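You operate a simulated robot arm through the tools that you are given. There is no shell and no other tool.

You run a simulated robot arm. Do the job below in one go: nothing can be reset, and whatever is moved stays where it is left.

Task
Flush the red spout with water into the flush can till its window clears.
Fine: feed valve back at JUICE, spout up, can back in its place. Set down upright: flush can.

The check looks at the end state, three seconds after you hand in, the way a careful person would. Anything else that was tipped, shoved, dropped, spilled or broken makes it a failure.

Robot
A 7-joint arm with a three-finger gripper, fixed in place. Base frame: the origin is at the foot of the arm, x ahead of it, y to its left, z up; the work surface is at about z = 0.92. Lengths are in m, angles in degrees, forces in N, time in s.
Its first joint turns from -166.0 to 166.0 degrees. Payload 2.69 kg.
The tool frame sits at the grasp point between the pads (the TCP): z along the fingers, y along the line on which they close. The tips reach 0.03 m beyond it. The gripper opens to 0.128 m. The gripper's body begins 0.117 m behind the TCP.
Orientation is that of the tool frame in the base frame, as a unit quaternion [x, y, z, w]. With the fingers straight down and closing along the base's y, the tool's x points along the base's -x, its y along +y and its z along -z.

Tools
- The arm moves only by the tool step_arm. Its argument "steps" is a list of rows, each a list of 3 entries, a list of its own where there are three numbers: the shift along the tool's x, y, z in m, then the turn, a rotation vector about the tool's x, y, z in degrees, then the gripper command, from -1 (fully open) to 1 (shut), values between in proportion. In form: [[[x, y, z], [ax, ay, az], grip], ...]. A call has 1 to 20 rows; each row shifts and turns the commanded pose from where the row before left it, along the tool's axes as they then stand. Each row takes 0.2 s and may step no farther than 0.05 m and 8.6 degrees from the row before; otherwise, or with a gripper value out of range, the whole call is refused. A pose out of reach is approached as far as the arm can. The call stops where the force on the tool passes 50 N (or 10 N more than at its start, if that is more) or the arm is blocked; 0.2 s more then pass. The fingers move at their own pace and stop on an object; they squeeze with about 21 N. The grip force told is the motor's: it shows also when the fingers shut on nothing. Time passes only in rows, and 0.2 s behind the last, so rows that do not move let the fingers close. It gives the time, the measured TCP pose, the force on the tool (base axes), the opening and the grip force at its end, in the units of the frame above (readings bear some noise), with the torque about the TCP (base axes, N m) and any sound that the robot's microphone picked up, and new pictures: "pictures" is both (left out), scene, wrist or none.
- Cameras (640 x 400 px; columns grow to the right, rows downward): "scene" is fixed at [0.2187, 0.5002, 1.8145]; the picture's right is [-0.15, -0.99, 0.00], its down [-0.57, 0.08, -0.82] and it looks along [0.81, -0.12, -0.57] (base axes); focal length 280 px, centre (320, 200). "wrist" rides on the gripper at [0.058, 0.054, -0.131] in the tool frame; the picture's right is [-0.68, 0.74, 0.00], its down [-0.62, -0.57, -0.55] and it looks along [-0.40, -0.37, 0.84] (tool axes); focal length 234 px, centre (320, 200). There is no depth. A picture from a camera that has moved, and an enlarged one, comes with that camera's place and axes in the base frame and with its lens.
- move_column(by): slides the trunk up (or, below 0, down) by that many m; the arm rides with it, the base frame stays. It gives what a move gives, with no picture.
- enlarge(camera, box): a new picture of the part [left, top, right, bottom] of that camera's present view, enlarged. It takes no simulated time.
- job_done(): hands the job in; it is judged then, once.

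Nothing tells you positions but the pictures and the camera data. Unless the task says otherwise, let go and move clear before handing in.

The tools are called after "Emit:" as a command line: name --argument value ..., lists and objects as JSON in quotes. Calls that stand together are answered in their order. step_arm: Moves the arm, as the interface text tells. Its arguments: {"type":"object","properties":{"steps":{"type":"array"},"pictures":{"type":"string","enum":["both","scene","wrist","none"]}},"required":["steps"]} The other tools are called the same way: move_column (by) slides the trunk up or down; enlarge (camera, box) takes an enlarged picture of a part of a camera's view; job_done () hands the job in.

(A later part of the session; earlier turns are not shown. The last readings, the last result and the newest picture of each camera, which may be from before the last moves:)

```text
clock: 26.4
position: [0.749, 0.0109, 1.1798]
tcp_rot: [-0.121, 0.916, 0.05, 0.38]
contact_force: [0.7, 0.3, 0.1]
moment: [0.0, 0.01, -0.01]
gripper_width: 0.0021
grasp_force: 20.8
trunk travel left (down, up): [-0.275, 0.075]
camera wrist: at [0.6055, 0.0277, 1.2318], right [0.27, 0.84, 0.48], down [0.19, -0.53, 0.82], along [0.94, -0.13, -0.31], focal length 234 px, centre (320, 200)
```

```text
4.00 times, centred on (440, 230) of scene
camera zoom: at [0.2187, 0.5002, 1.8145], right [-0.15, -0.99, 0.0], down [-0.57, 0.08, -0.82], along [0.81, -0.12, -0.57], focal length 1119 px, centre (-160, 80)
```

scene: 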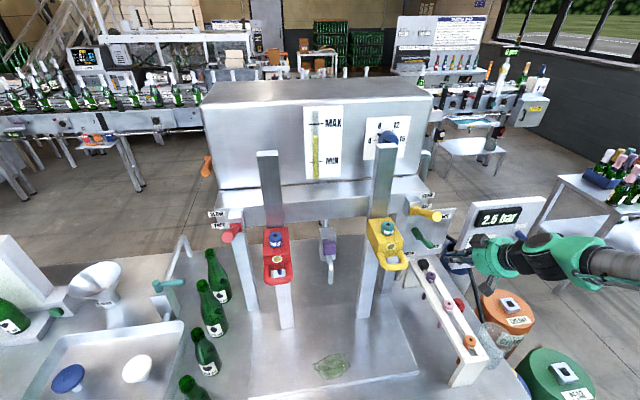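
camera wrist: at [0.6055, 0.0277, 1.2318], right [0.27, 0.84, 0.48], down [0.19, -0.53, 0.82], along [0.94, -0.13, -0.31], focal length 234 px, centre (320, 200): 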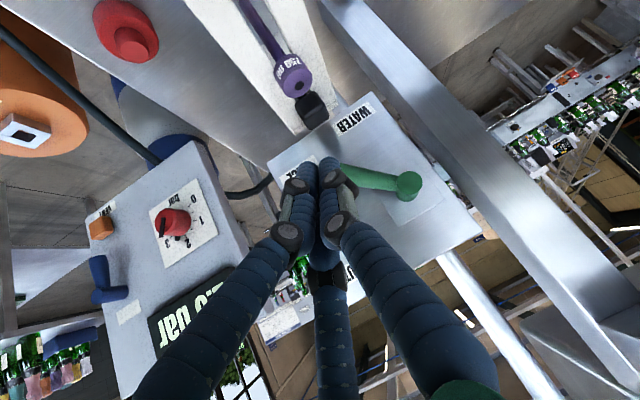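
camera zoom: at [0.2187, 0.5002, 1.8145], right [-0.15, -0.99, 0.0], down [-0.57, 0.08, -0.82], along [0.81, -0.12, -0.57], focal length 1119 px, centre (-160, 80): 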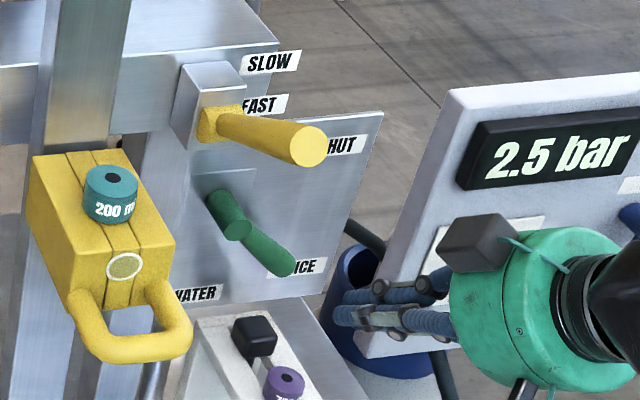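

Fingers are closed and about 8 cm in front of the plate, with the lever just to their left. I'll advance to the lever's depth, keeping clear on its upper-right side.

Emit:
step_arm --steps '[[[-0.015, -0.0076, 0.0114], [0, 0, 0], 1], [[-0.015, -0.0076, 0.0114], [0, 0, 0], 1], [[-0.015, -0.0076, 0.0114], [0, 0, 0], 1], [[-0.015, -0.0076, 0.0114], [0, 0, 0], 1], [[0, 0, 0], [0, 0, 0], 1]]'

Emit:
enlarge --camera "wrist" --box '[200, 60, 480, 240]'

Emit:
enlarge --camera "scene" --box '[380, 180, 500, 280]'

```text
clock: 27.6
position: [0.8284, 0.0025, 1.1901]
tcp_rot: [-0.12, 0.916, 0.05, 0.38]
contact_force: [1.1, -0.1, 0.0]
moment: [0.02, 0.0, 0.01]
gripper_width: 0.0022
grasp_force: 21.2
trunk travel left (down, up): [-0.275, 0.075]
camera wrist: at [0.6858, 0.0177, 1.2422], right [0.27, 0.84, 0.48], down [0.19, -0.53, 0.82], along [0.94, -0.13, -0.31], focal length 234 px, centre (320, 200)
```

scene: 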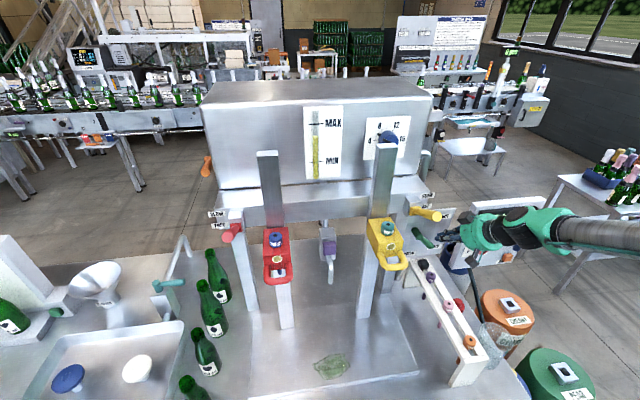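
wrist: 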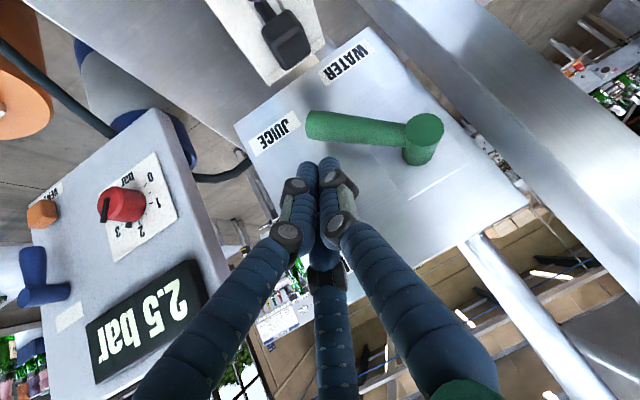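

```text
2.22 times, centred on (340, 150) of wrist
camera zoom: at [0.6858, 0.0177, 1.2422], right [0.27, 0.84, 0.48], down [0.19, -0.53, 0.82], along [0.94, -0.13, -0.31], focal length 520 px, centre (276, 311)
```

zoom: 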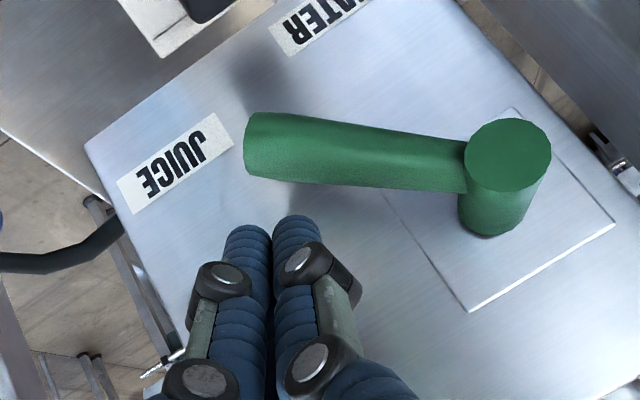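

```text
4.00 times, centred on (440, 230) of scene
camera zoom: at [0.2187, 0.5002, 1.8145], right [-0.15, -0.99, 0.0], down [-0.57, 0.08, -0.82], along [0.81, -0.12, -0.57], focal length 1119 px, centre (-160, 80)
```

zoom: 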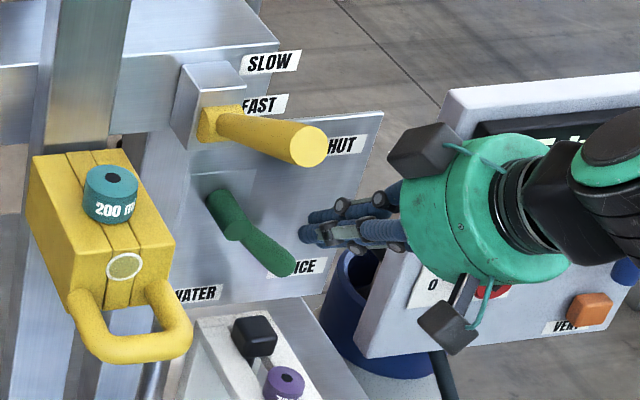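

The closed fingertips sit just above the lever at its depth, and I have clear numbers for the arc. I'll push the lever along the 45° arc toward WATER.

Emit:
step_arm --steps '[[[0.0035, 0.0068, 0.0061], [0, 0, 0], 1], [[0.0035, 0.0068, 0.0061], [0, 0, 0], 1], [[0.0053, 0.005, 0.0073], [0, 0, 0], 1], [[0.0043, 0.0065, 0.0067], [0, 0, 0], 1], [[0.0034, 0.0073, 0.0062], [0, 0, 0], 1], [[0, 0, 0], [0, 0, 0], 1]]' --pictures "wrist"

Emit:
enlarge --camera "wrist" --box '[200, 60, 480, 240]'

```text
clock: 29.0
position: [0.8282, 0.0351, 1.1545]
tcp_rot: [-0.121, 0.916, 0.049, 0.379]
contact_force: [-0.3, 0.3, 1.0]
moment: [-0.02, 0.0, 0.02]
gripper_width: 0.0024
grasp_force: 21.1
trunk travel left (down, up): [-0.275, 0.075]
camera wrist: at [0.6856, 0.0515, 1.2053], right [0.27, 0.84, 0.48], down [0.19, -0.53, 0.82], along [0.94, -0.13, -0.31], focal length 234 px, centre (320, 200)
```

wrist: 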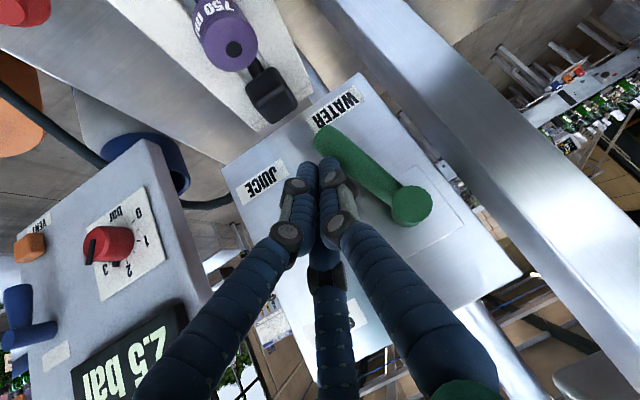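

```text
2.22 times, centred on (340, 150) of wrist
camera zoom: at [0.6856, 0.0515, 1.2053], right [0.27, 0.84, 0.48], down [0.19, -0.53, 0.82], along [0.94, -0.13, -0.31], focal length 520 px, centre (276, 311)
```

zoom: 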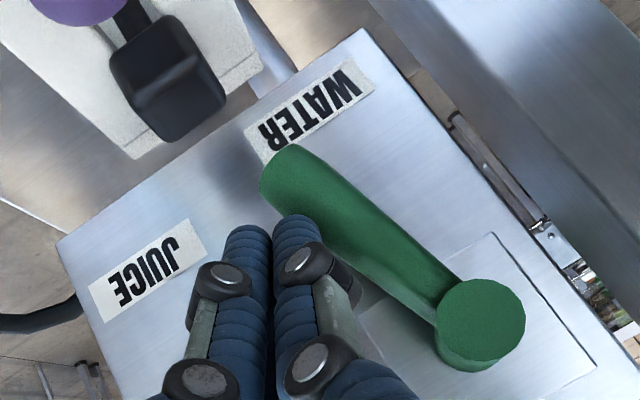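

The lever is following well and is about 17° short of WATER. I'll continue the arc.

Emit:
step_arm --steps '[[[0.0023, 0.0085, 0.0055], [0, 0, 0], 1], [[0.0011, 0.0091, 0.0045], [0, 0, 0], 1], [[0, 0, 0], [0, 0, 0], 1]]' --pictures "wrist"

Emit:
enlarge --camera "wrist" --box '[200, 60, 480, 240]'

```text
clock: 29.8
position: [0.8283, 0.0522, 1.1449]
tcp_rot: [-0.12, 0.916, 0.05, 0.38]
contact_force: [-4.0, -11.7, 2.7]
moment: [-0.12, 0.02, -0.14]
gripper_width: 0.0021
grasp_force: 21.2
trunk travel left (down, up): [-0.275, 0.075]
camera wrist: at [0.6853, 0.0683, 1.196], right [0.27, 0.83, 0.48], down [0.19, -0.53, 0.82], along [0.94, -0.13, -0.3], focal length 234 px, centre (320, 200)
```

wrist: 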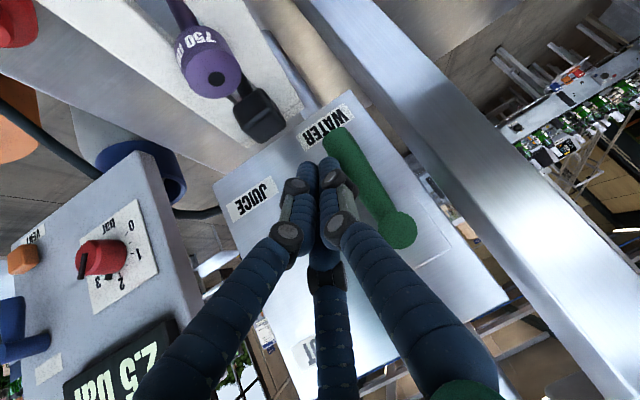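

```text
2.22 times, centred on (340, 150) of wrist
camera zoom: at [0.6853, 0.0683, 1.196], right [0.27, 0.83, 0.48], down [0.19, -0.53, 0.82], along [0.94, -0.13, -0.3], focal length 520 px, centre (276, 311)
```

zoom: 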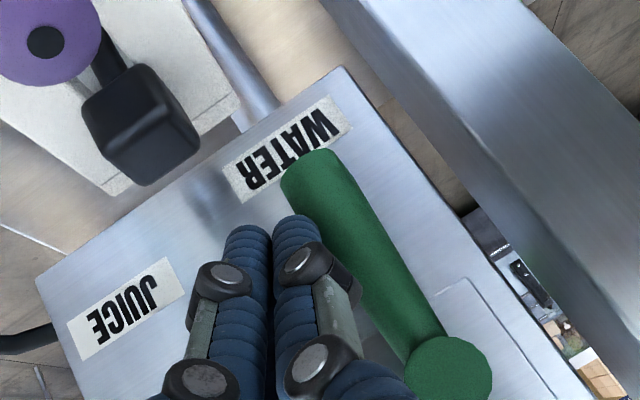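

A force of 11.7 N shows the lever has reached its stop at WATER. I'll back off to the right, retreat, and verify.

Emit:
step_arm --steps '[[[-0.004, -0.015, -0.004], [0, 0, 0], 1], [[-0.005, -0.02, -0.01], [0, 0, 0], 1], [[0, 0, -0.03], [0, 0, 0], 1], [[0, 0, -0.04], [0, 0, 0], 1], [[0, 0, -0.04], [0, 0, 0], 1], [[0, 0, 0], [0, 0, 0], 1]]'

Emit:
enlarge --camera "wrist" --box '[240, 60, 480, 240]'

Emit:
enlarge --camera "scene" --box '[380, 180, 500, 280]'

```text
clock: 31.2
position: [0.7572, -0.0022, 1.2382]
tcp_rot: [-0.121, 0.916, 0.05, 0.38]
contact_force: [-0.1, -0.6, 0.6]
moment: [0.0, -0.01, -0.01]
gripper_width: 0.002
grasp_force: 20.8
trunk travel left (down, up): [-0.275, 0.075]
camera wrist: at [0.6139, 0.0141, 1.29], right [0.27, 0.83, 0.48], down [0.19, -0.53, 0.82], along [0.94, -0.13, -0.31], focal length 234 px, centre (320, 200)
```

scene: 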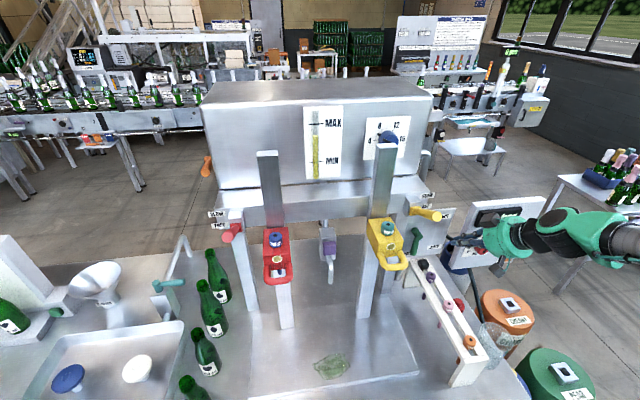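
wrist: 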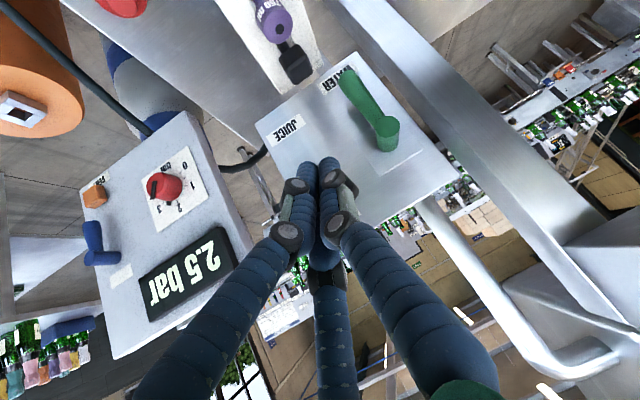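

```text
2.22 times, centred on (360, 150) of wrist
camera zoom: at [0.6139, 0.0141, 1.29], right [0.27, 0.83, 0.48], down [0.19, -0.53, 0.82], along [0.94, -0.13, -0.31], focal length 520 px, centre (231, 311)
```

zoom: 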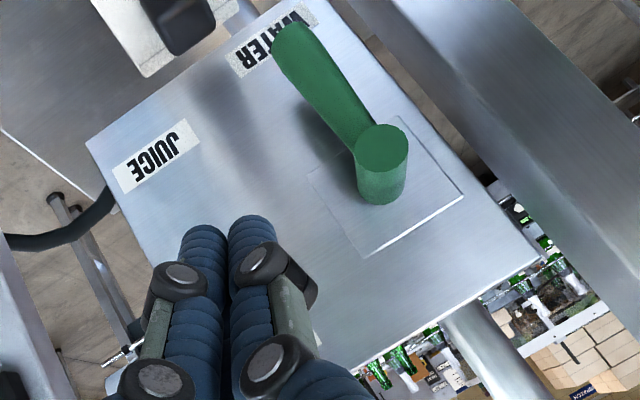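

```text
4.00 times, centred on (440, 230) of scene
camera zoom: at [0.2187, 0.5002, 1.8145], right [-0.15, -0.99, 0.0], down [-0.57, 0.08, -0.82], along [0.81, -0.12, -0.57], focal length 1119 px, centre (-160, 80)
```

zoom: 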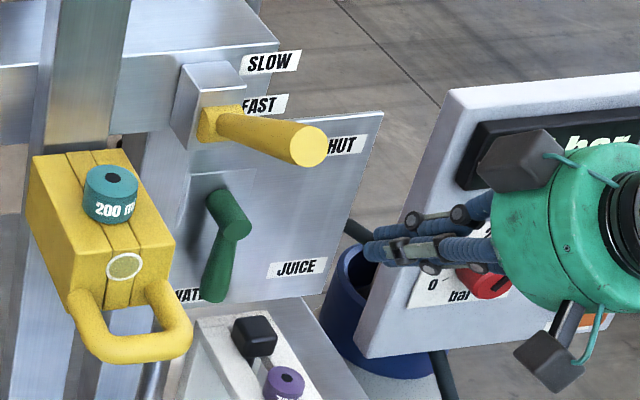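

The valve is at WATER and holding. Now for the can: I'll retreat, turn to a 45° heading (so the rack-side finger has room) and line up behind the can with the fingers open.

Emit:
step_arm --steps '[[[0.0288, 0.0109, -0.0288], [0, 0, 0], 1], [[0.0288, 0.0109, -0.0288], [0, 0, 0], 1], [[0.0288, 0.0109, -0.0288], [0, 0, 0], 1], [[0.0288, 0.0109, -0.0288], [0, 0, 0], 1], [[0.0288, 0.0109, -0.0288], [0, 0, 0], 1], [[0.0288, 0.0109, -0.0288], [0, 0, 0], 1], [[0.0288, 0.0109, -0.0288], [0, 0, 0], 0], [[0.0288, 0.0109, -0.0288], [0, 0, 0], -0.72], [[0, 0, 0], [-5.3, 0, -5.3], -0.72], [[0, 0, 0], [-5.3, 0, -5.3], -0.72], [[0, 0, 0], [-5.3, 0, -5.3], -0.72], [[0, 0, 0], [-5.3, 0, -5.3], -0.72], [[0.0257, -0.0298, 0.0023], [0, 0, 0], -0.72], [[0.0257, -0.0298, 0.0023], [0, 0, 0], -0.72], [[0.0257, -0.0298, 0.0023], [0, 0, 0], -0.72], [[0.0257, -0.0298, 0.0023], [0, 0, 0], -0.72], [[0.0257, -0.0298, 0.0023], [0, 0, 0], -0.72], [[0, 0, 0], [0, 0, 0], -0.72]]'

Emit:
enlarge --camera "wrist" --box '[220, 80, 440, 260]'

Emit:
enlarge --camera "scene" --box '[430, 300, 590, 400]'

```text
clock: 35.0
position: [0.469, -0.1666, 1.1389]
tcp_rot: [-0.354, 0.854, 0.146, 0.353]
contact_force: [0.4, 0.5, -0.1]
moment: [0.05, -0.01, 0.08]
gripper_width: 0.1102
grasp_force: 0.1
trunk travel left (down, up): [-0.275, 0.075]
camera wrist: at [0.336, -0.2238, 1.1896], right [-0.18, 0.86, 0.48], down [0.43, -0.37, 0.82], along [0.88, 0.36, -0.31], focal length 234 px, centre (320, 200)
```

scene: 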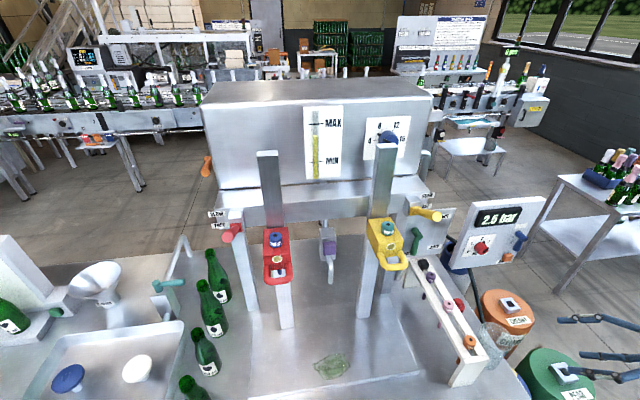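
wrist: 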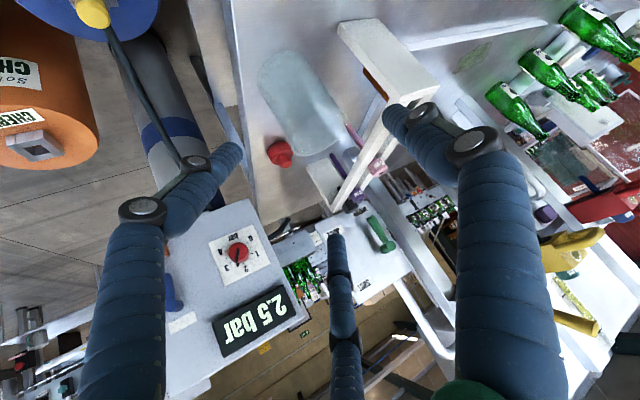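

```text
2.22 times, centred on (330, 170) of wrist
camera zoom: at [0.336, -0.2238, 1.1896], right [-0.18, 0.86, 0.48], down [0.43, -0.37, 0.82], along [0.88, 0.36, -0.31], focal length 520 px, centre (298, 267)
```

zoom: 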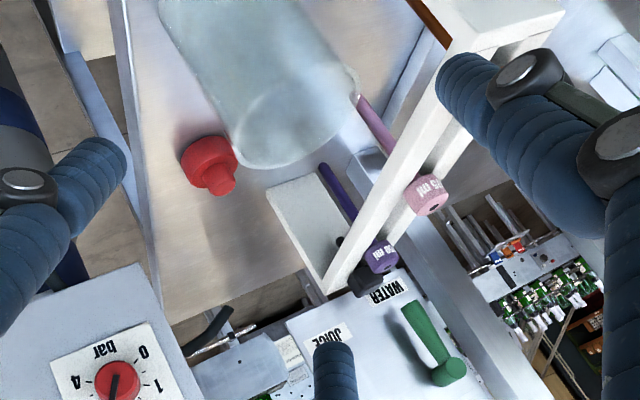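

```text
4.00 times, centred on (510, 350) of scene
camera zoom: at [0.2187, 0.5002, 1.8145], right [-0.15, -0.99, 0.0], down [-0.57, 0.08, -0.82], along [0.81, -0.12, -0.57], focal length 1119 px, centre (-440, -400)
```

zoom: 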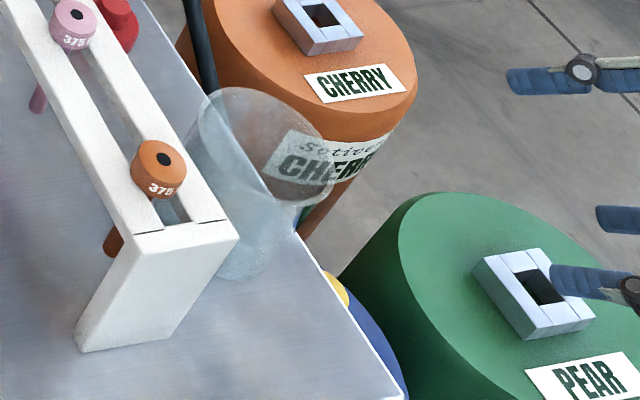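

Triangulating again, the can's axis is near (0.573, -0.075) and its rim is at z≈1.02. I'll align and advance halfway, then check that the fingers straddle it.

Emit:
step_arm --steps '[[[0.0106, -0.008, 0], [0, 0, 0], -0.72], [[0, 0, 0.035], [0, 0, 0], -0.72], [[0, 0, 0.035], [0, 0, 0], -0.72], [[0, 0, 0.03], [0, 0, 0], -0.72], [[0, 0, 0], [0, 0, 0], -0.72]]'

Emit:
enlarge --camera "scene" --box '[430, 300, 590, 400]'

```text
clock: 36.2
position: [0.5183, -0.1268, 1.0597]
tcp_rot: [-0.353, 0.854, 0.145, 0.354]
contact_force: [-0.3, -0.4, 0.8]
moment: [0.05, 0.01, 0.03]
gripper_width: 0.11
grasp_force: 0.0
trunk travel left (down, up): [-0.275, 0.075]
camera wrist: at [0.3865, -0.1837, 1.1115], right [-0.18, 0.86, 0.48], down [0.43, -0.37, 0.82], along [0.88, 0.36, -0.31], focal length 234 px, centre (320, 200)
```

scene: 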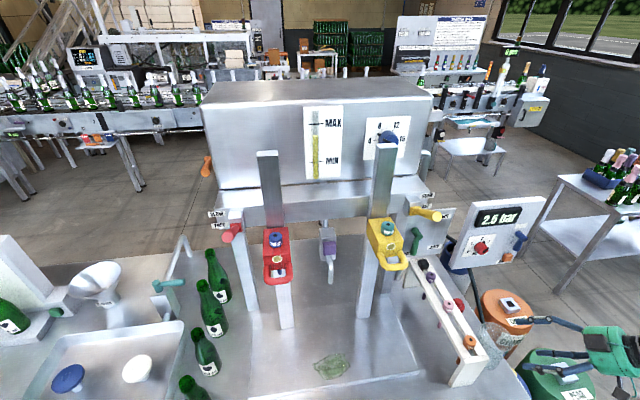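
wrist: 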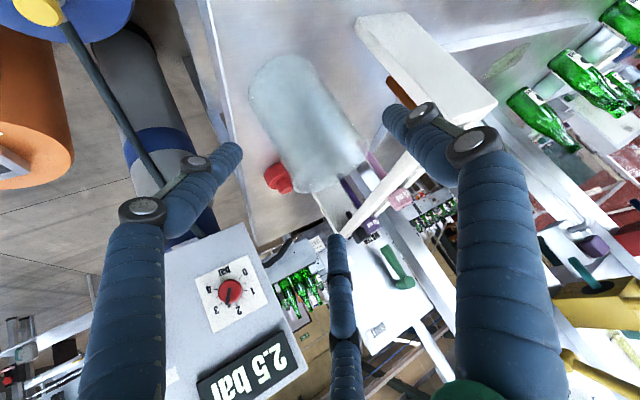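

```text
4.00 times, centred on (510, 350) of scene
camera zoom: at [0.2187, 0.5002, 1.8145], right [-0.15, -0.99, 0.0], down [-0.57, 0.08, -0.82], along [0.81, -0.12, -0.57], focal length 1119 px, centre (-440, -400)
```

zoom: 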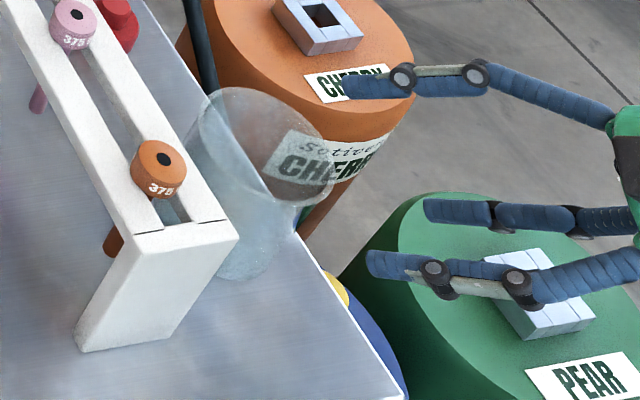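

Emit:
enlarge --camera "wrist" --box '[220, 40, 420, 220]'

```text
2.22 times, centred on (320, 130) of wrist
camera zoom: at [0.3865, -0.1837, 1.1115], right [-0.18, 0.86, 0.48], down [0.43, -0.37, 0.82], along [0.88, 0.36, -0.31], focal length 520 px, centre (320, 356)
```

zoom: 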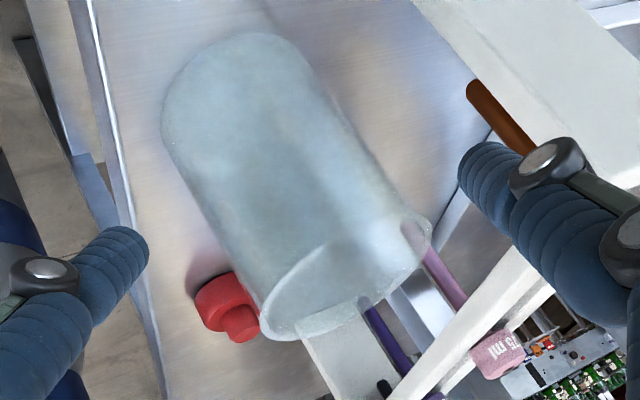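

The cup is a roughly straight cylinder of radius 0.045 at (0.574, -0.075), with its rim at z≈1.02. I'll advance part way and check finger clearance.

Emit:
step_arm --steps '[[[0.003, -0.0014, 0.03], [0, 0, 0], -0.72], [[0.003, -0.0014, 0.03], [0, 0, 0], -0.72], [[0, 0, 0.0], [0, 0, 0], -0.72]]'

Emit:
enlarge --camera "wrist" --box '[200, 20, 440, 220]'

Emit:
enlarge --camera "scene" --box '[430, 300, 590, 400]'

```text
clock: 37.0
position: [0.548, -0.1014, 1.0138]
tcp_rot: [-0.352, 0.854, 0.146, 0.354]
contact_force: [1.0, -0.4, -0.5]
moment: [-0.03, 0.04, 0.01]
gripper_width: 0.11
grasp_force: 0.1
trunk travel left (down, up): [-0.275, 0.075]
camera wrist: at [0.4155, -0.1591, 1.0653], right [-0.18, 0.86, 0.48], down [0.43, -0.37, 0.82], along [0.88, 0.36, -0.31], focal length 234 px, centre (320, 200)
```

scene: 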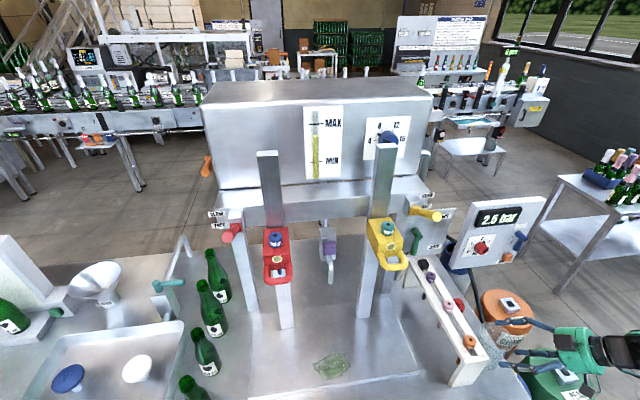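
wrist: 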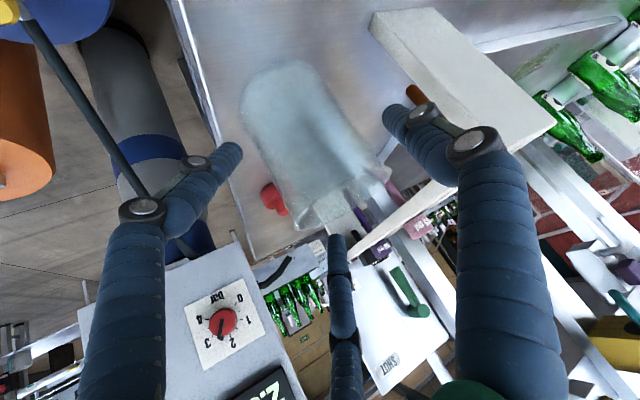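

```text
2.00 times, centred on (320, 120) of wrist
camera zoom: at [0.4155, -0.1591, 1.0653], right [-0.18, 0.86, 0.48], down [0.43, -0.37, 0.82], along [0.88, 0.36, -0.31], focal length 468 px, centre (320, 360)
```

zoom: 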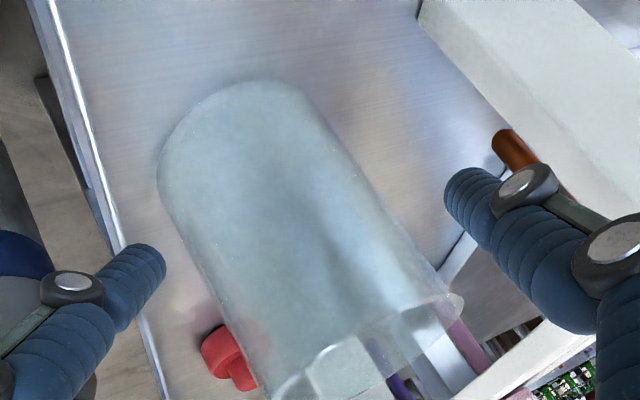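

```text
4.00 times, centred on (510, 350) of scene
camera zoom: at [0.2187, 0.5002, 1.8145], right [-0.15, -0.99, 0.0], down [-0.57, 0.08, -0.82], along [0.81, -0.12, -0.57], focal length 1119 px, centre (-440, -400)
```

zoom: 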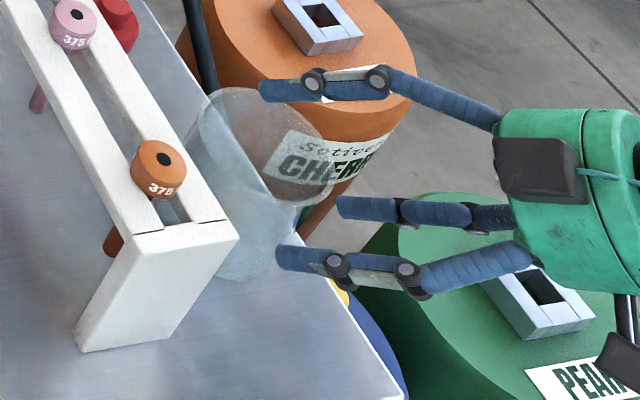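

Numbers agree, so I'll make the last 5 cm of the approach straight along the tool axis and then close gently on the can.

Emit:
step_arm --steps '[[[0, 0.0005, 0.017], [0, 0, 0], -0.72], [[0, 0.0005, 0.017], [0, 0, 0], -0.72], [[0, 0, 0.017], [0, 0, 0], -0.72], [[0, 0, 0.0], [0, 0, 0], -0.72]]'

Emit:
enlarge --camera "wrist" --box '[200, 20, 440, 220]'

Emit:
enlarge --camera "scene" --box '[430, 300, 590, 400]'

```text
clock: 38.0
position: [0.5723, -0.0762, 0.9787]
tcp_rot: [-0.354, 0.854, 0.147, 0.353]
contact_force: [0.9, -0.3, 0.1]
moment: [-0.01, 0.02, 0.03]
gripper_width: 0.1101
grasp_force: 0.0
trunk travel left (down, up): [-0.275, 0.075]
camera wrist: at [0.4391, -0.1331, 1.03], right [-0.18, 0.86, 0.48], down [0.43, -0.37, 0.82], along [0.88, 0.36, -0.31], focal length 234 px, centre (320, 200)
```

scene: 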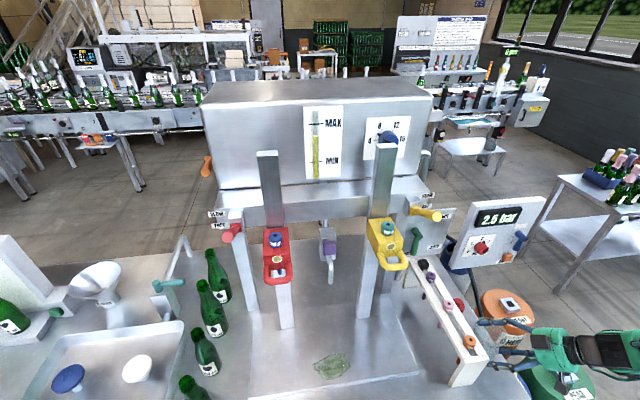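
wrist: 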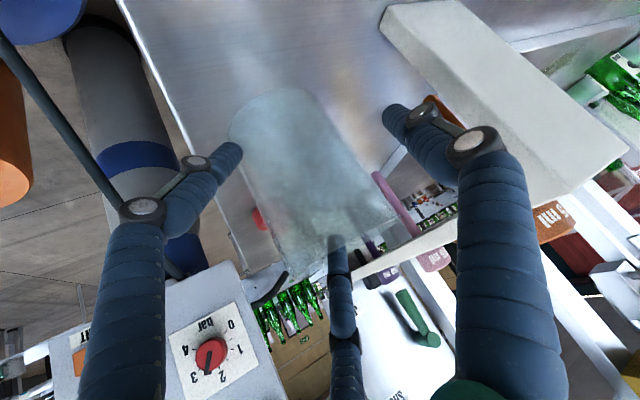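

```text
2.00 times, centred on (320, 120) of wrist
camera zoom: at [0.4391, -0.1331, 1.03], right [-0.18, 0.86, 0.48], down [0.43, -0.37, 0.82], along [0.88, 0.36, -0.31], focal length 468 px, centre (320, 360)
```

zoom: 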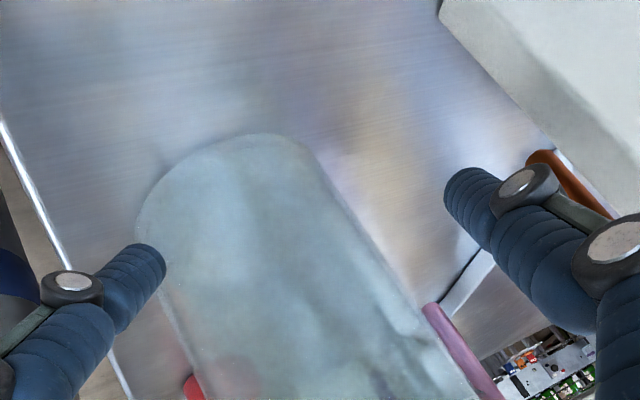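

```text
4.00 times, centred on (510, 350) of scene
camera zoom: at [0.2187, 0.5002, 1.8145], right [-0.15, -0.99, 0.0], down [-0.57, 0.08, -0.82], along [0.81, -0.12, -0.57], focal length 1119 px, centre (-440, -400)
```

zoom: 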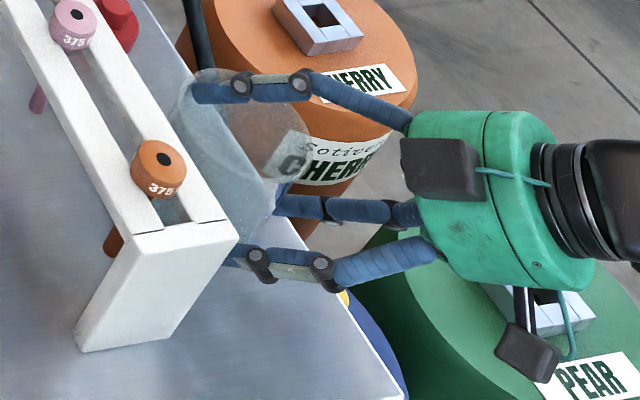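

The can appears to have shifted slightly in the picture. I'll zoom in before closing.

Emit:
enlarge --camera "scene" --box '[455, 305, 535, 365]'

Emit:
enlarge --camera "wrist" --box '[200, 60, 440, 300]'

```text
6.67 times, centred on (495, 335) of scene
camera zoom: at [0.2187, 0.5002, 1.8145], right [-0.15, -0.99, 0.0], down [-0.57, 0.08, -0.82], along [0.81, -0.12, -0.57], focal length 1865 px, centre (-847, -700)
```

zoom: 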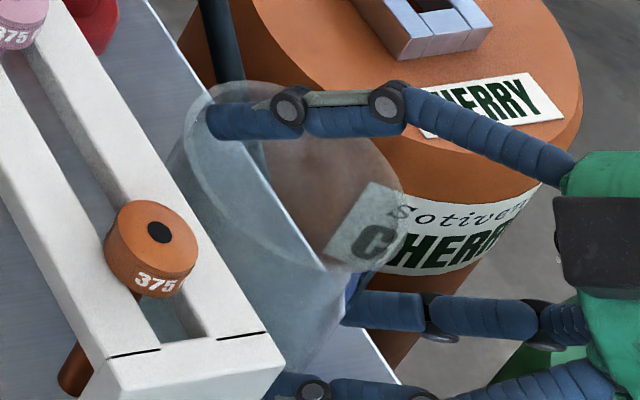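

```text
1.67 times, centred on (320, 180) of wrist
camera zoom: at [0.4391, -0.1331, 1.03], right [-0.18, 0.86, 0.48], down [0.43, -0.37, 0.82], along [0.88, 0.36, -0.31], focal length 390 px, centre (320, 233)
```

zoom: 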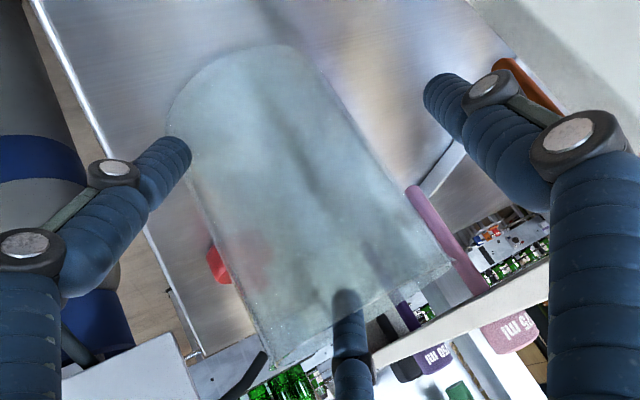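

The extra visible finger went inside the cup and nudged it about 18 mm forward, so the three-finger shape is real. I'll back straight out along the tool axis and pinch the can's right wall instead, with the single finger inside and the pair outside.

Emit:
step_arm --steps '[[[0, 0, -0.02], [0, 0, 0], -0.72], [[0, 0, -0.04], [0, 0, 0], -0.72], [[0, 0, -0.04], [0, 0, 0], -0.72], [[0, 0, -0.04], [0, 0, 0], -0.72], [[0, 0, -0.03], [0, 0, 0], -0.72], [[0, 0, 0], [0, 0, 0], 0.2], [[0, 0, 0], [0, 0, 0], 0.2], [[0, 0, 0], [0, 0, 0], 0.2]]'

Emit:
enlarge --camera "scene" --box '[430, 300, 590, 400]'

Emit:
enlarge --camera "wrist" --box '[200, 20, 440, 260]'

```text
clock: 39.8
position: [0.4867, -0.161, 1.0985]
tcp_rot: [-0.354, 0.853, 0.147, 0.354]
contact_force: [-0.5, 0.5, 0.1]
moment: [0.02, -0.01, 0.01]
gripper_width: 0.0512
grasp_force: 0.0
trunk travel left (down, up): [-0.275, 0.075]
camera wrist: at [0.3533, -0.2177, 1.1501], right [-0.18, 0.86, 0.48], down [0.43, -0.37, 0.82], along [0.88, 0.36, -0.31], focal length 234 px, centre (320, 200)
```

scene: 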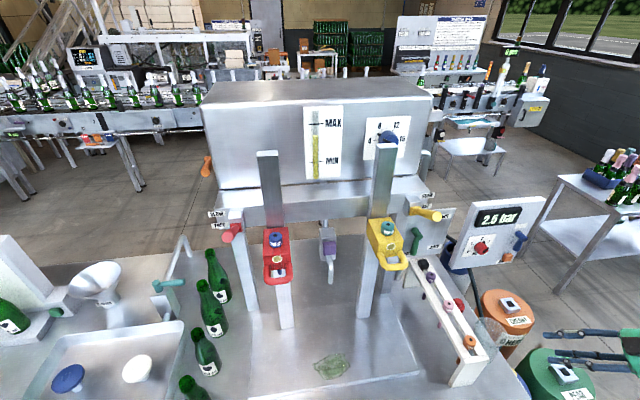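
wrist: 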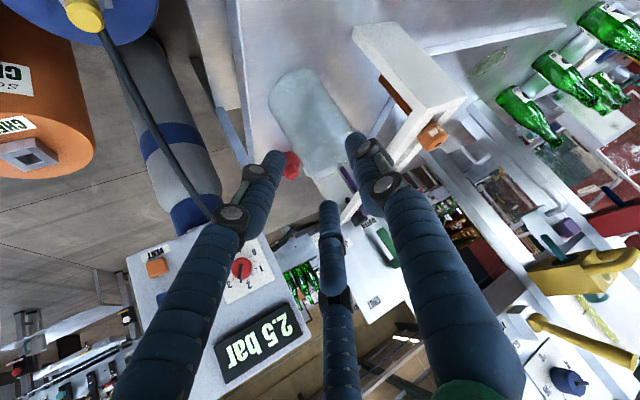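

```text
4.00 times, centred on (510, 350) of scene
camera zoom: at [0.2187, 0.5002, 1.8145], right [-0.15, -0.99, 0.0], down [-0.57, 0.08, -0.82], along [0.81, -0.12, -0.57], focal length 1119 px, centre (-440, -400)
```

zoom: 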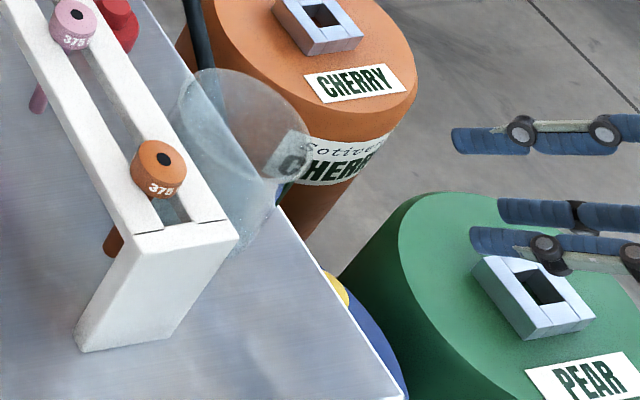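

```text
1.67 times, centred on (320, 140) of wrist
camera zoom: at [0.3533, -0.2177, 1.1501], right [-0.18, 0.86, 0.48], down [0.43, -0.37, 0.82], along [0.88, 0.36, -0.31], focal length 390 px, centre (320, 300)
```

zoom: 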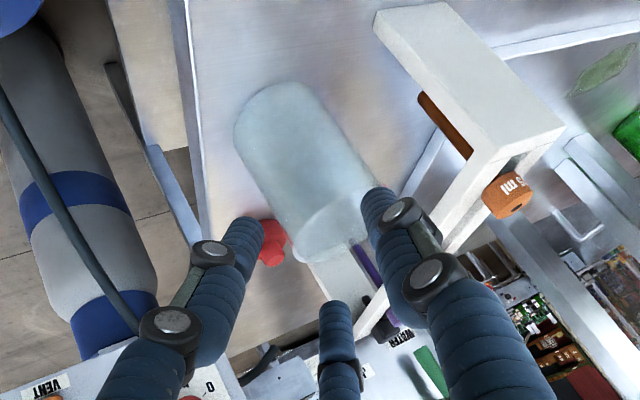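

The can is upright at about (0.592, -0.072), 2 cm from where it started. I'll line up on its right wall with the gripper half open and advance most of the way.

Emit:
step_arm --steps '[[[-0.01, -0.0187, 0], [0, 0, 0], 0.2], [[-0.01, -0.0187, 0], [0, 0, 0], 0.2], [[-0.0098, -0.0188, 0], [0, 0, 0], 0.2], [[0, 0, 0.035], [0, 0, 0], 0.2], [[0, 0, 0.035], [0, 0, 0], 0.2], [[0, 0, 0.03], [0, 0, 0], 0.2], [[0, 0, 0], [0, 0, 0], 0.2]]'

Emit:
enlarge --camera "scene" --box '[430, 300, 590, 400]'

Emit:
enlarge --camera "wrist" --box '[200, 40, 440, 260]'

```text
clock: 41.4
position: [0.592, -0.1346, 1.0481]
tcp_rot: [-0.354, 0.853, 0.147, 0.353]
contact_force: [-0.2, 1.0, -0.6]
moment: [0.0, -0.01, -0.02]
gripper_width: 0.0512
grasp_force: 0.1
trunk travel left (down, up): [-0.275, 0.075]
camera wrist: at [0.4601, -0.1924, 1.1001], right [-0.18, 0.86, 0.48], down [0.43, -0.37, 0.82], along [0.88, 0.36, -0.31], focal length 234 px, centre (320, 200)
```

scene: 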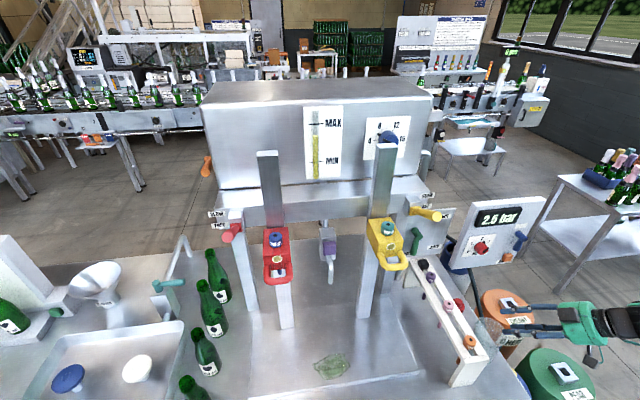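
wrist: 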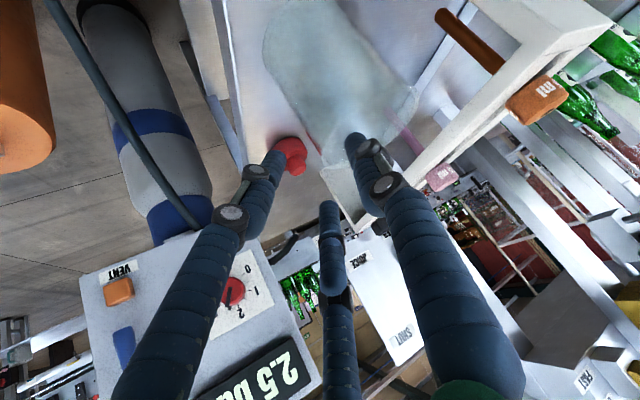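

```text
4.00 times, centred on (510, 350) of scene
camera zoom: at [0.2187, 0.5002, 1.8145], right [-0.15, -0.99, 0.0], down [-0.57, 0.08, -0.82], along [0.81, -0.12, -0.57], focal length 1119 px, centre (-440, -400)
```

zoom: 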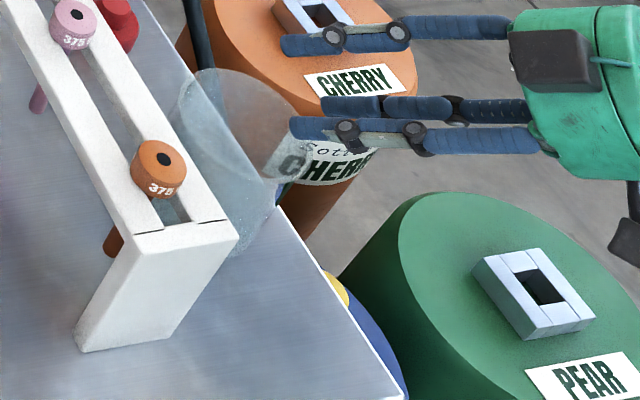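

```text
1.82 times, centred on (320, 150) of wrist
camera zoom: at [0.4601, -0.1924, 1.1001], right [-0.18, 0.86, 0.48], down [0.43, -0.37, 0.82], along [0.88, 0.36, -0.31], focal length 426 px, centre (320, 291)
```

zoom: 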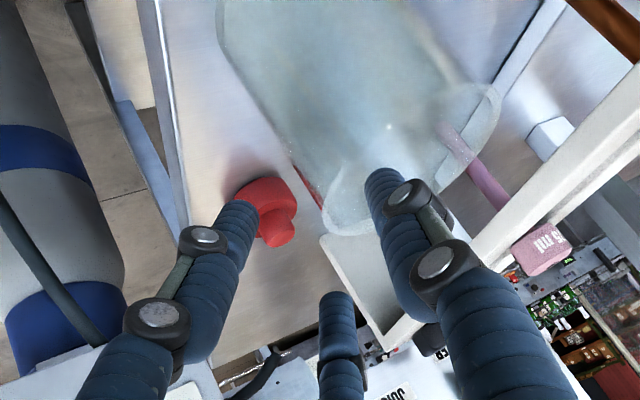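

The single finger is aimed inside the rim and the pair outside. I'll advance the last 6 cm slowly.

Emit:
step_arm --steps '[[[0, 0, 0.016], [0, 0, 0], 0.2], [[0, 0, 0.016], [0, 0, 0], 0.2], [[0, 0, 0.016], [0, 0, 0], 0.2], [[0, 0, 0.014], [0, 0, 0], 0.2], [[0, 0, 0], [0, 0, 0], 0.2]]'

Emit:
enlarge --camera "scene" --box '[450, 300, 550, 370]'

Emit:
enlarge --camera "wrist" --box '[200, 40, 440, 260]'

```text
clock: 42.6
position: [0.6239, -0.104, 1.0058]
tcp_rot: [-0.353, 0.854, 0.146, 0.353]
contact_force: [0.1, 0.2, 0.2]
moment: [0.02, 0.01, 0.03]
gripper_width: 0.0511
grasp_force: 0.1
trunk travel left (down, up): [-0.275, 0.075]
camera wrist: at [0.4913, -0.1621, 1.0563], right [-0.18, 0.86, 0.48], down [0.43, -0.37, 0.82], along [0.88, 0.36, -0.31], focal length 234 px, centre (320, 200)
```

scene: 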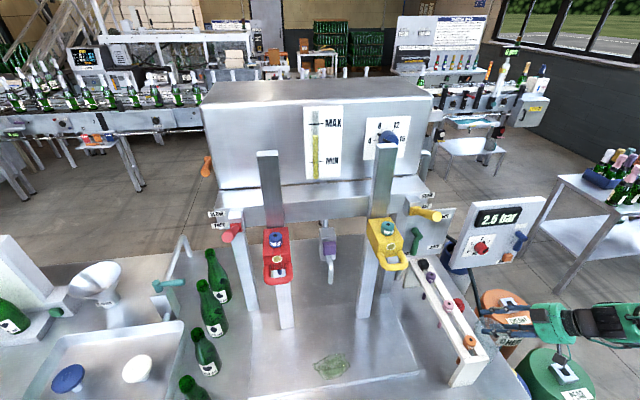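
wrist: 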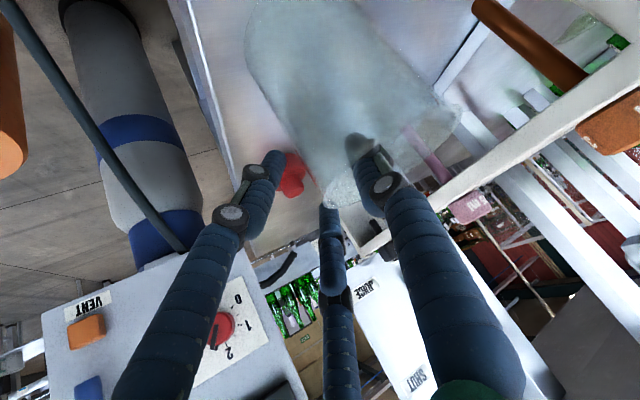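

```text
5.71 times, centred on (500, 335) of scene
camera zoom: at [0.2187, 0.5002, 1.8145], right [-0.15, -0.99, 0.0], down [-0.57, 0.08, -0.82], along [0.81, -0.12, -0.57], focal length 1598 px, centre (-709, -571)
```

zoom: 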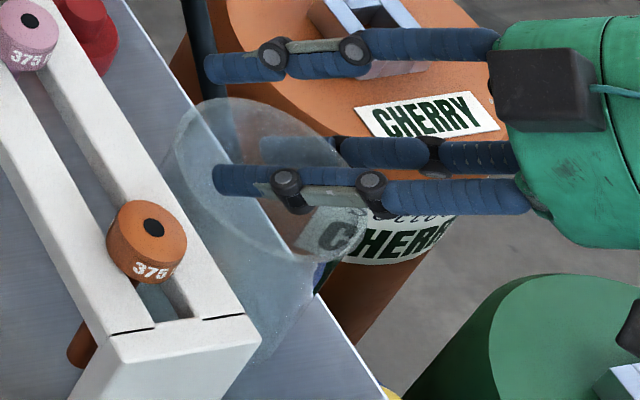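

```text
1.82 times, centred on (320, 150) of wrist
camera zoom: at [0.4913, -0.1621, 1.0563], right [-0.18, 0.86, 0.48], down [0.43, -0.37, 0.82], along [0.88, 0.36, -0.31], focal length 426 px, centre (320, 291)
```

zoom: 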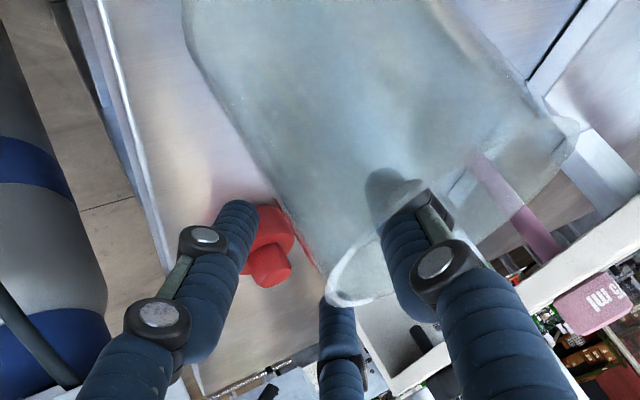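

The single finger is inside the can and the other two are outside, with no shift of the can. Now I'll close on the wall.

Emit:
step_arm --steps '[[[0, 0, 0], [0, 0, 0], 0.5], [[0, 0, 0], [0, 0, 0], 0.8], [[0, 0, 0], [0, 0, 0], 1], [[0, 0, 0], [0, 0, 0], 1], [[0, 0, 0], [0, 0, 0], 1]]'

Emit:
enlarge --camera "scene" --box '[450, 300, 550, 370]'

Emit:
enlarge --camera "wrist" --box '[200, 40, 440, 260]'

```text
clock: 43.8
position: [0.6231, -0.1049, 1.0047]
tcp_rot: [-0.354, 0.853, 0.147, 0.353]
contact_force: [0.5, 0.7, 2.3]
moment: [0.09, 0.29, -0.05]
gripper_width: 0.0158
grasp_force: 20.8
trunk travel left (down, up): [-0.275, 0.075]
camera wrist: at [0.4909, -0.1622, 1.0566], right [-0.18, 0.86, 0.48], down [0.43, -0.37, 0.82], along [0.88, 0.36, -0.31], focal length 234 px, centre (320, 200)
```

scene: 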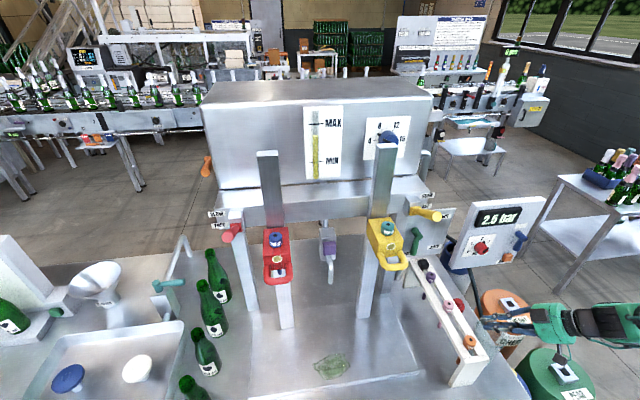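
wrist: 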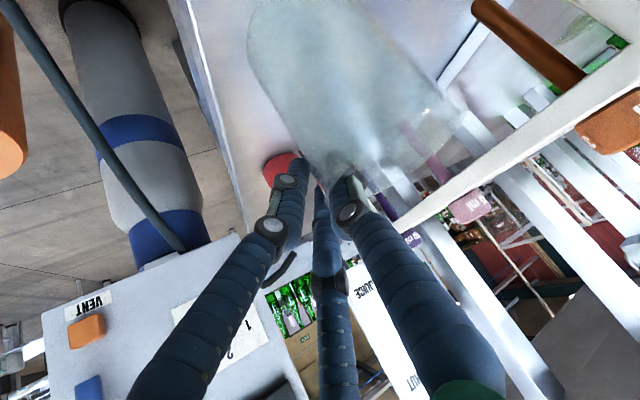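

```text
5.71 times, centred on (500, 335) of scene
camera zoom: at [0.2187, 0.5002, 1.8145], right [-0.15, -0.99, 0.0], down [-0.57, 0.08, -0.82], along [0.81, -0.12, -0.57], focal length 1598 px, centre (-709, -571)
```

zoom: 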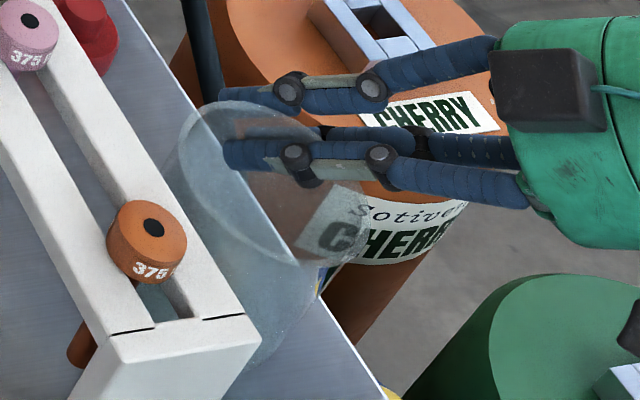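

```text
1.82 times, centred on (320, 150) of wrist
camera zoom: at [0.4909, -0.1622, 1.0566], right [-0.18, 0.86, 0.48], down [0.43, -0.37, 0.82], along [0.88, 0.36, -0.31], focal length 426 px, centre (320, 291)
```

zoom: 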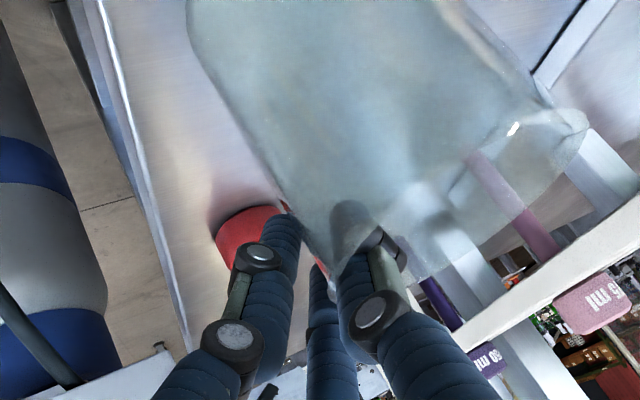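

Pinch is holding at 15.8 mm opening with 21 N. I'll lift 3 cm and check how the can hangs.

Emit:
step_arm --steps '[[[-0.0071, 0, -0.0071], [0, 0, 0], 1], [[-0.0071, 0, -0.0071], [0, 0, 0], 1], [[-0.0071, 0, -0.0071], [0, 0, 0], 1], [[0, 0, 0], [0, 0, 0], 1]]'

Emit:
enlarge --camera "scene" --box '[450, 300, 550, 370]'

Emit:
enlarge --camera "wrist" --box '[200, 0, 440, 220]'

```text
clock: 44.8
position: [0.6235, -0.1042, 1.0349]
tcp_rot: [-0.353, 0.854, 0.145, 0.354]
contact_force: [0.9, -0.5, -2.1]
moment: [-0.06, -0.02, -0.01]
gripper_width: 0.0153
grasp_force: 20.6
trunk travel left (down, up): [-0.275, 0.075]
camera wrist: at [0.4911, -0.1618, 1.0869], right [-0.18, 0.86, 0.48], down [0.43, -0.37, 0.82], along [0.88, 0.36, -0.31], focal length 234 px, centre (320, 200)
```

scene: 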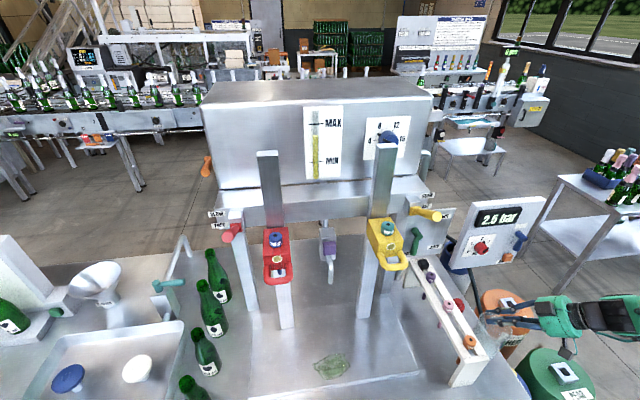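
wrist: 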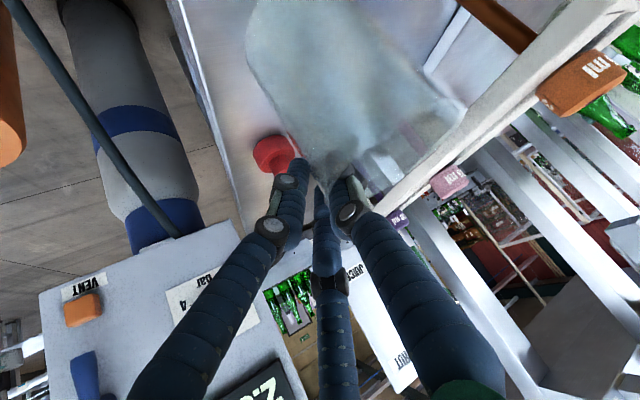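

```text
5.71 times, centred on (500, 335) of scene
camera zoom: at [0.2187, 0.5002, 1.8145], right [-0.15, -0.99, 0.0], down [-0.57, 0.08, -0.82], along [0.81, -0.12, -0.57], focal length 1598 px, centre (-709, -571)
```

zoom: 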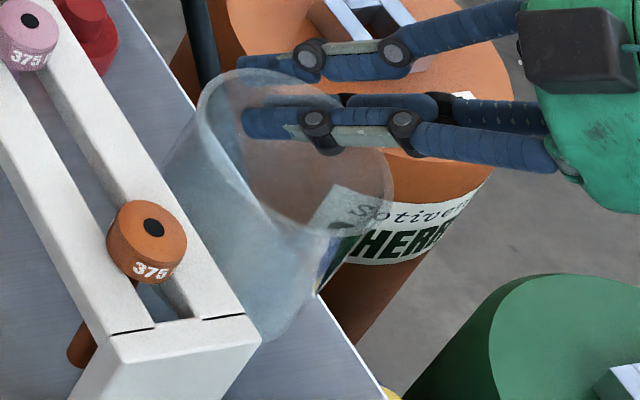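

```text
1.82 times, centred on (320, 110) of wrist
camera zoom: at [0.4911, -0.1618, 1.0869], right [-0.18, 0.86, 0.48], down [0.43, -0.37, 0.82], along [0.88, 0.36, -0.31], focal length 426 px, centre (320, 364)
```

zoom: 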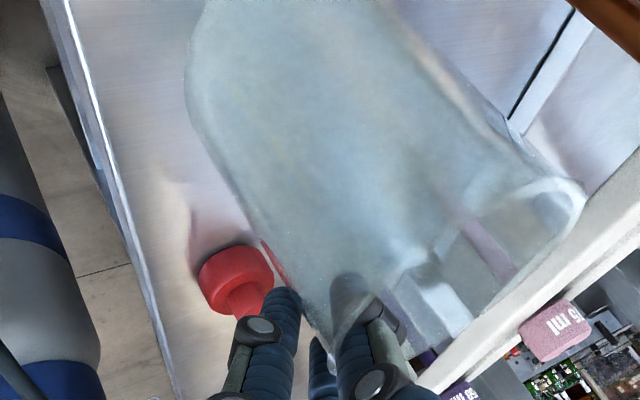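

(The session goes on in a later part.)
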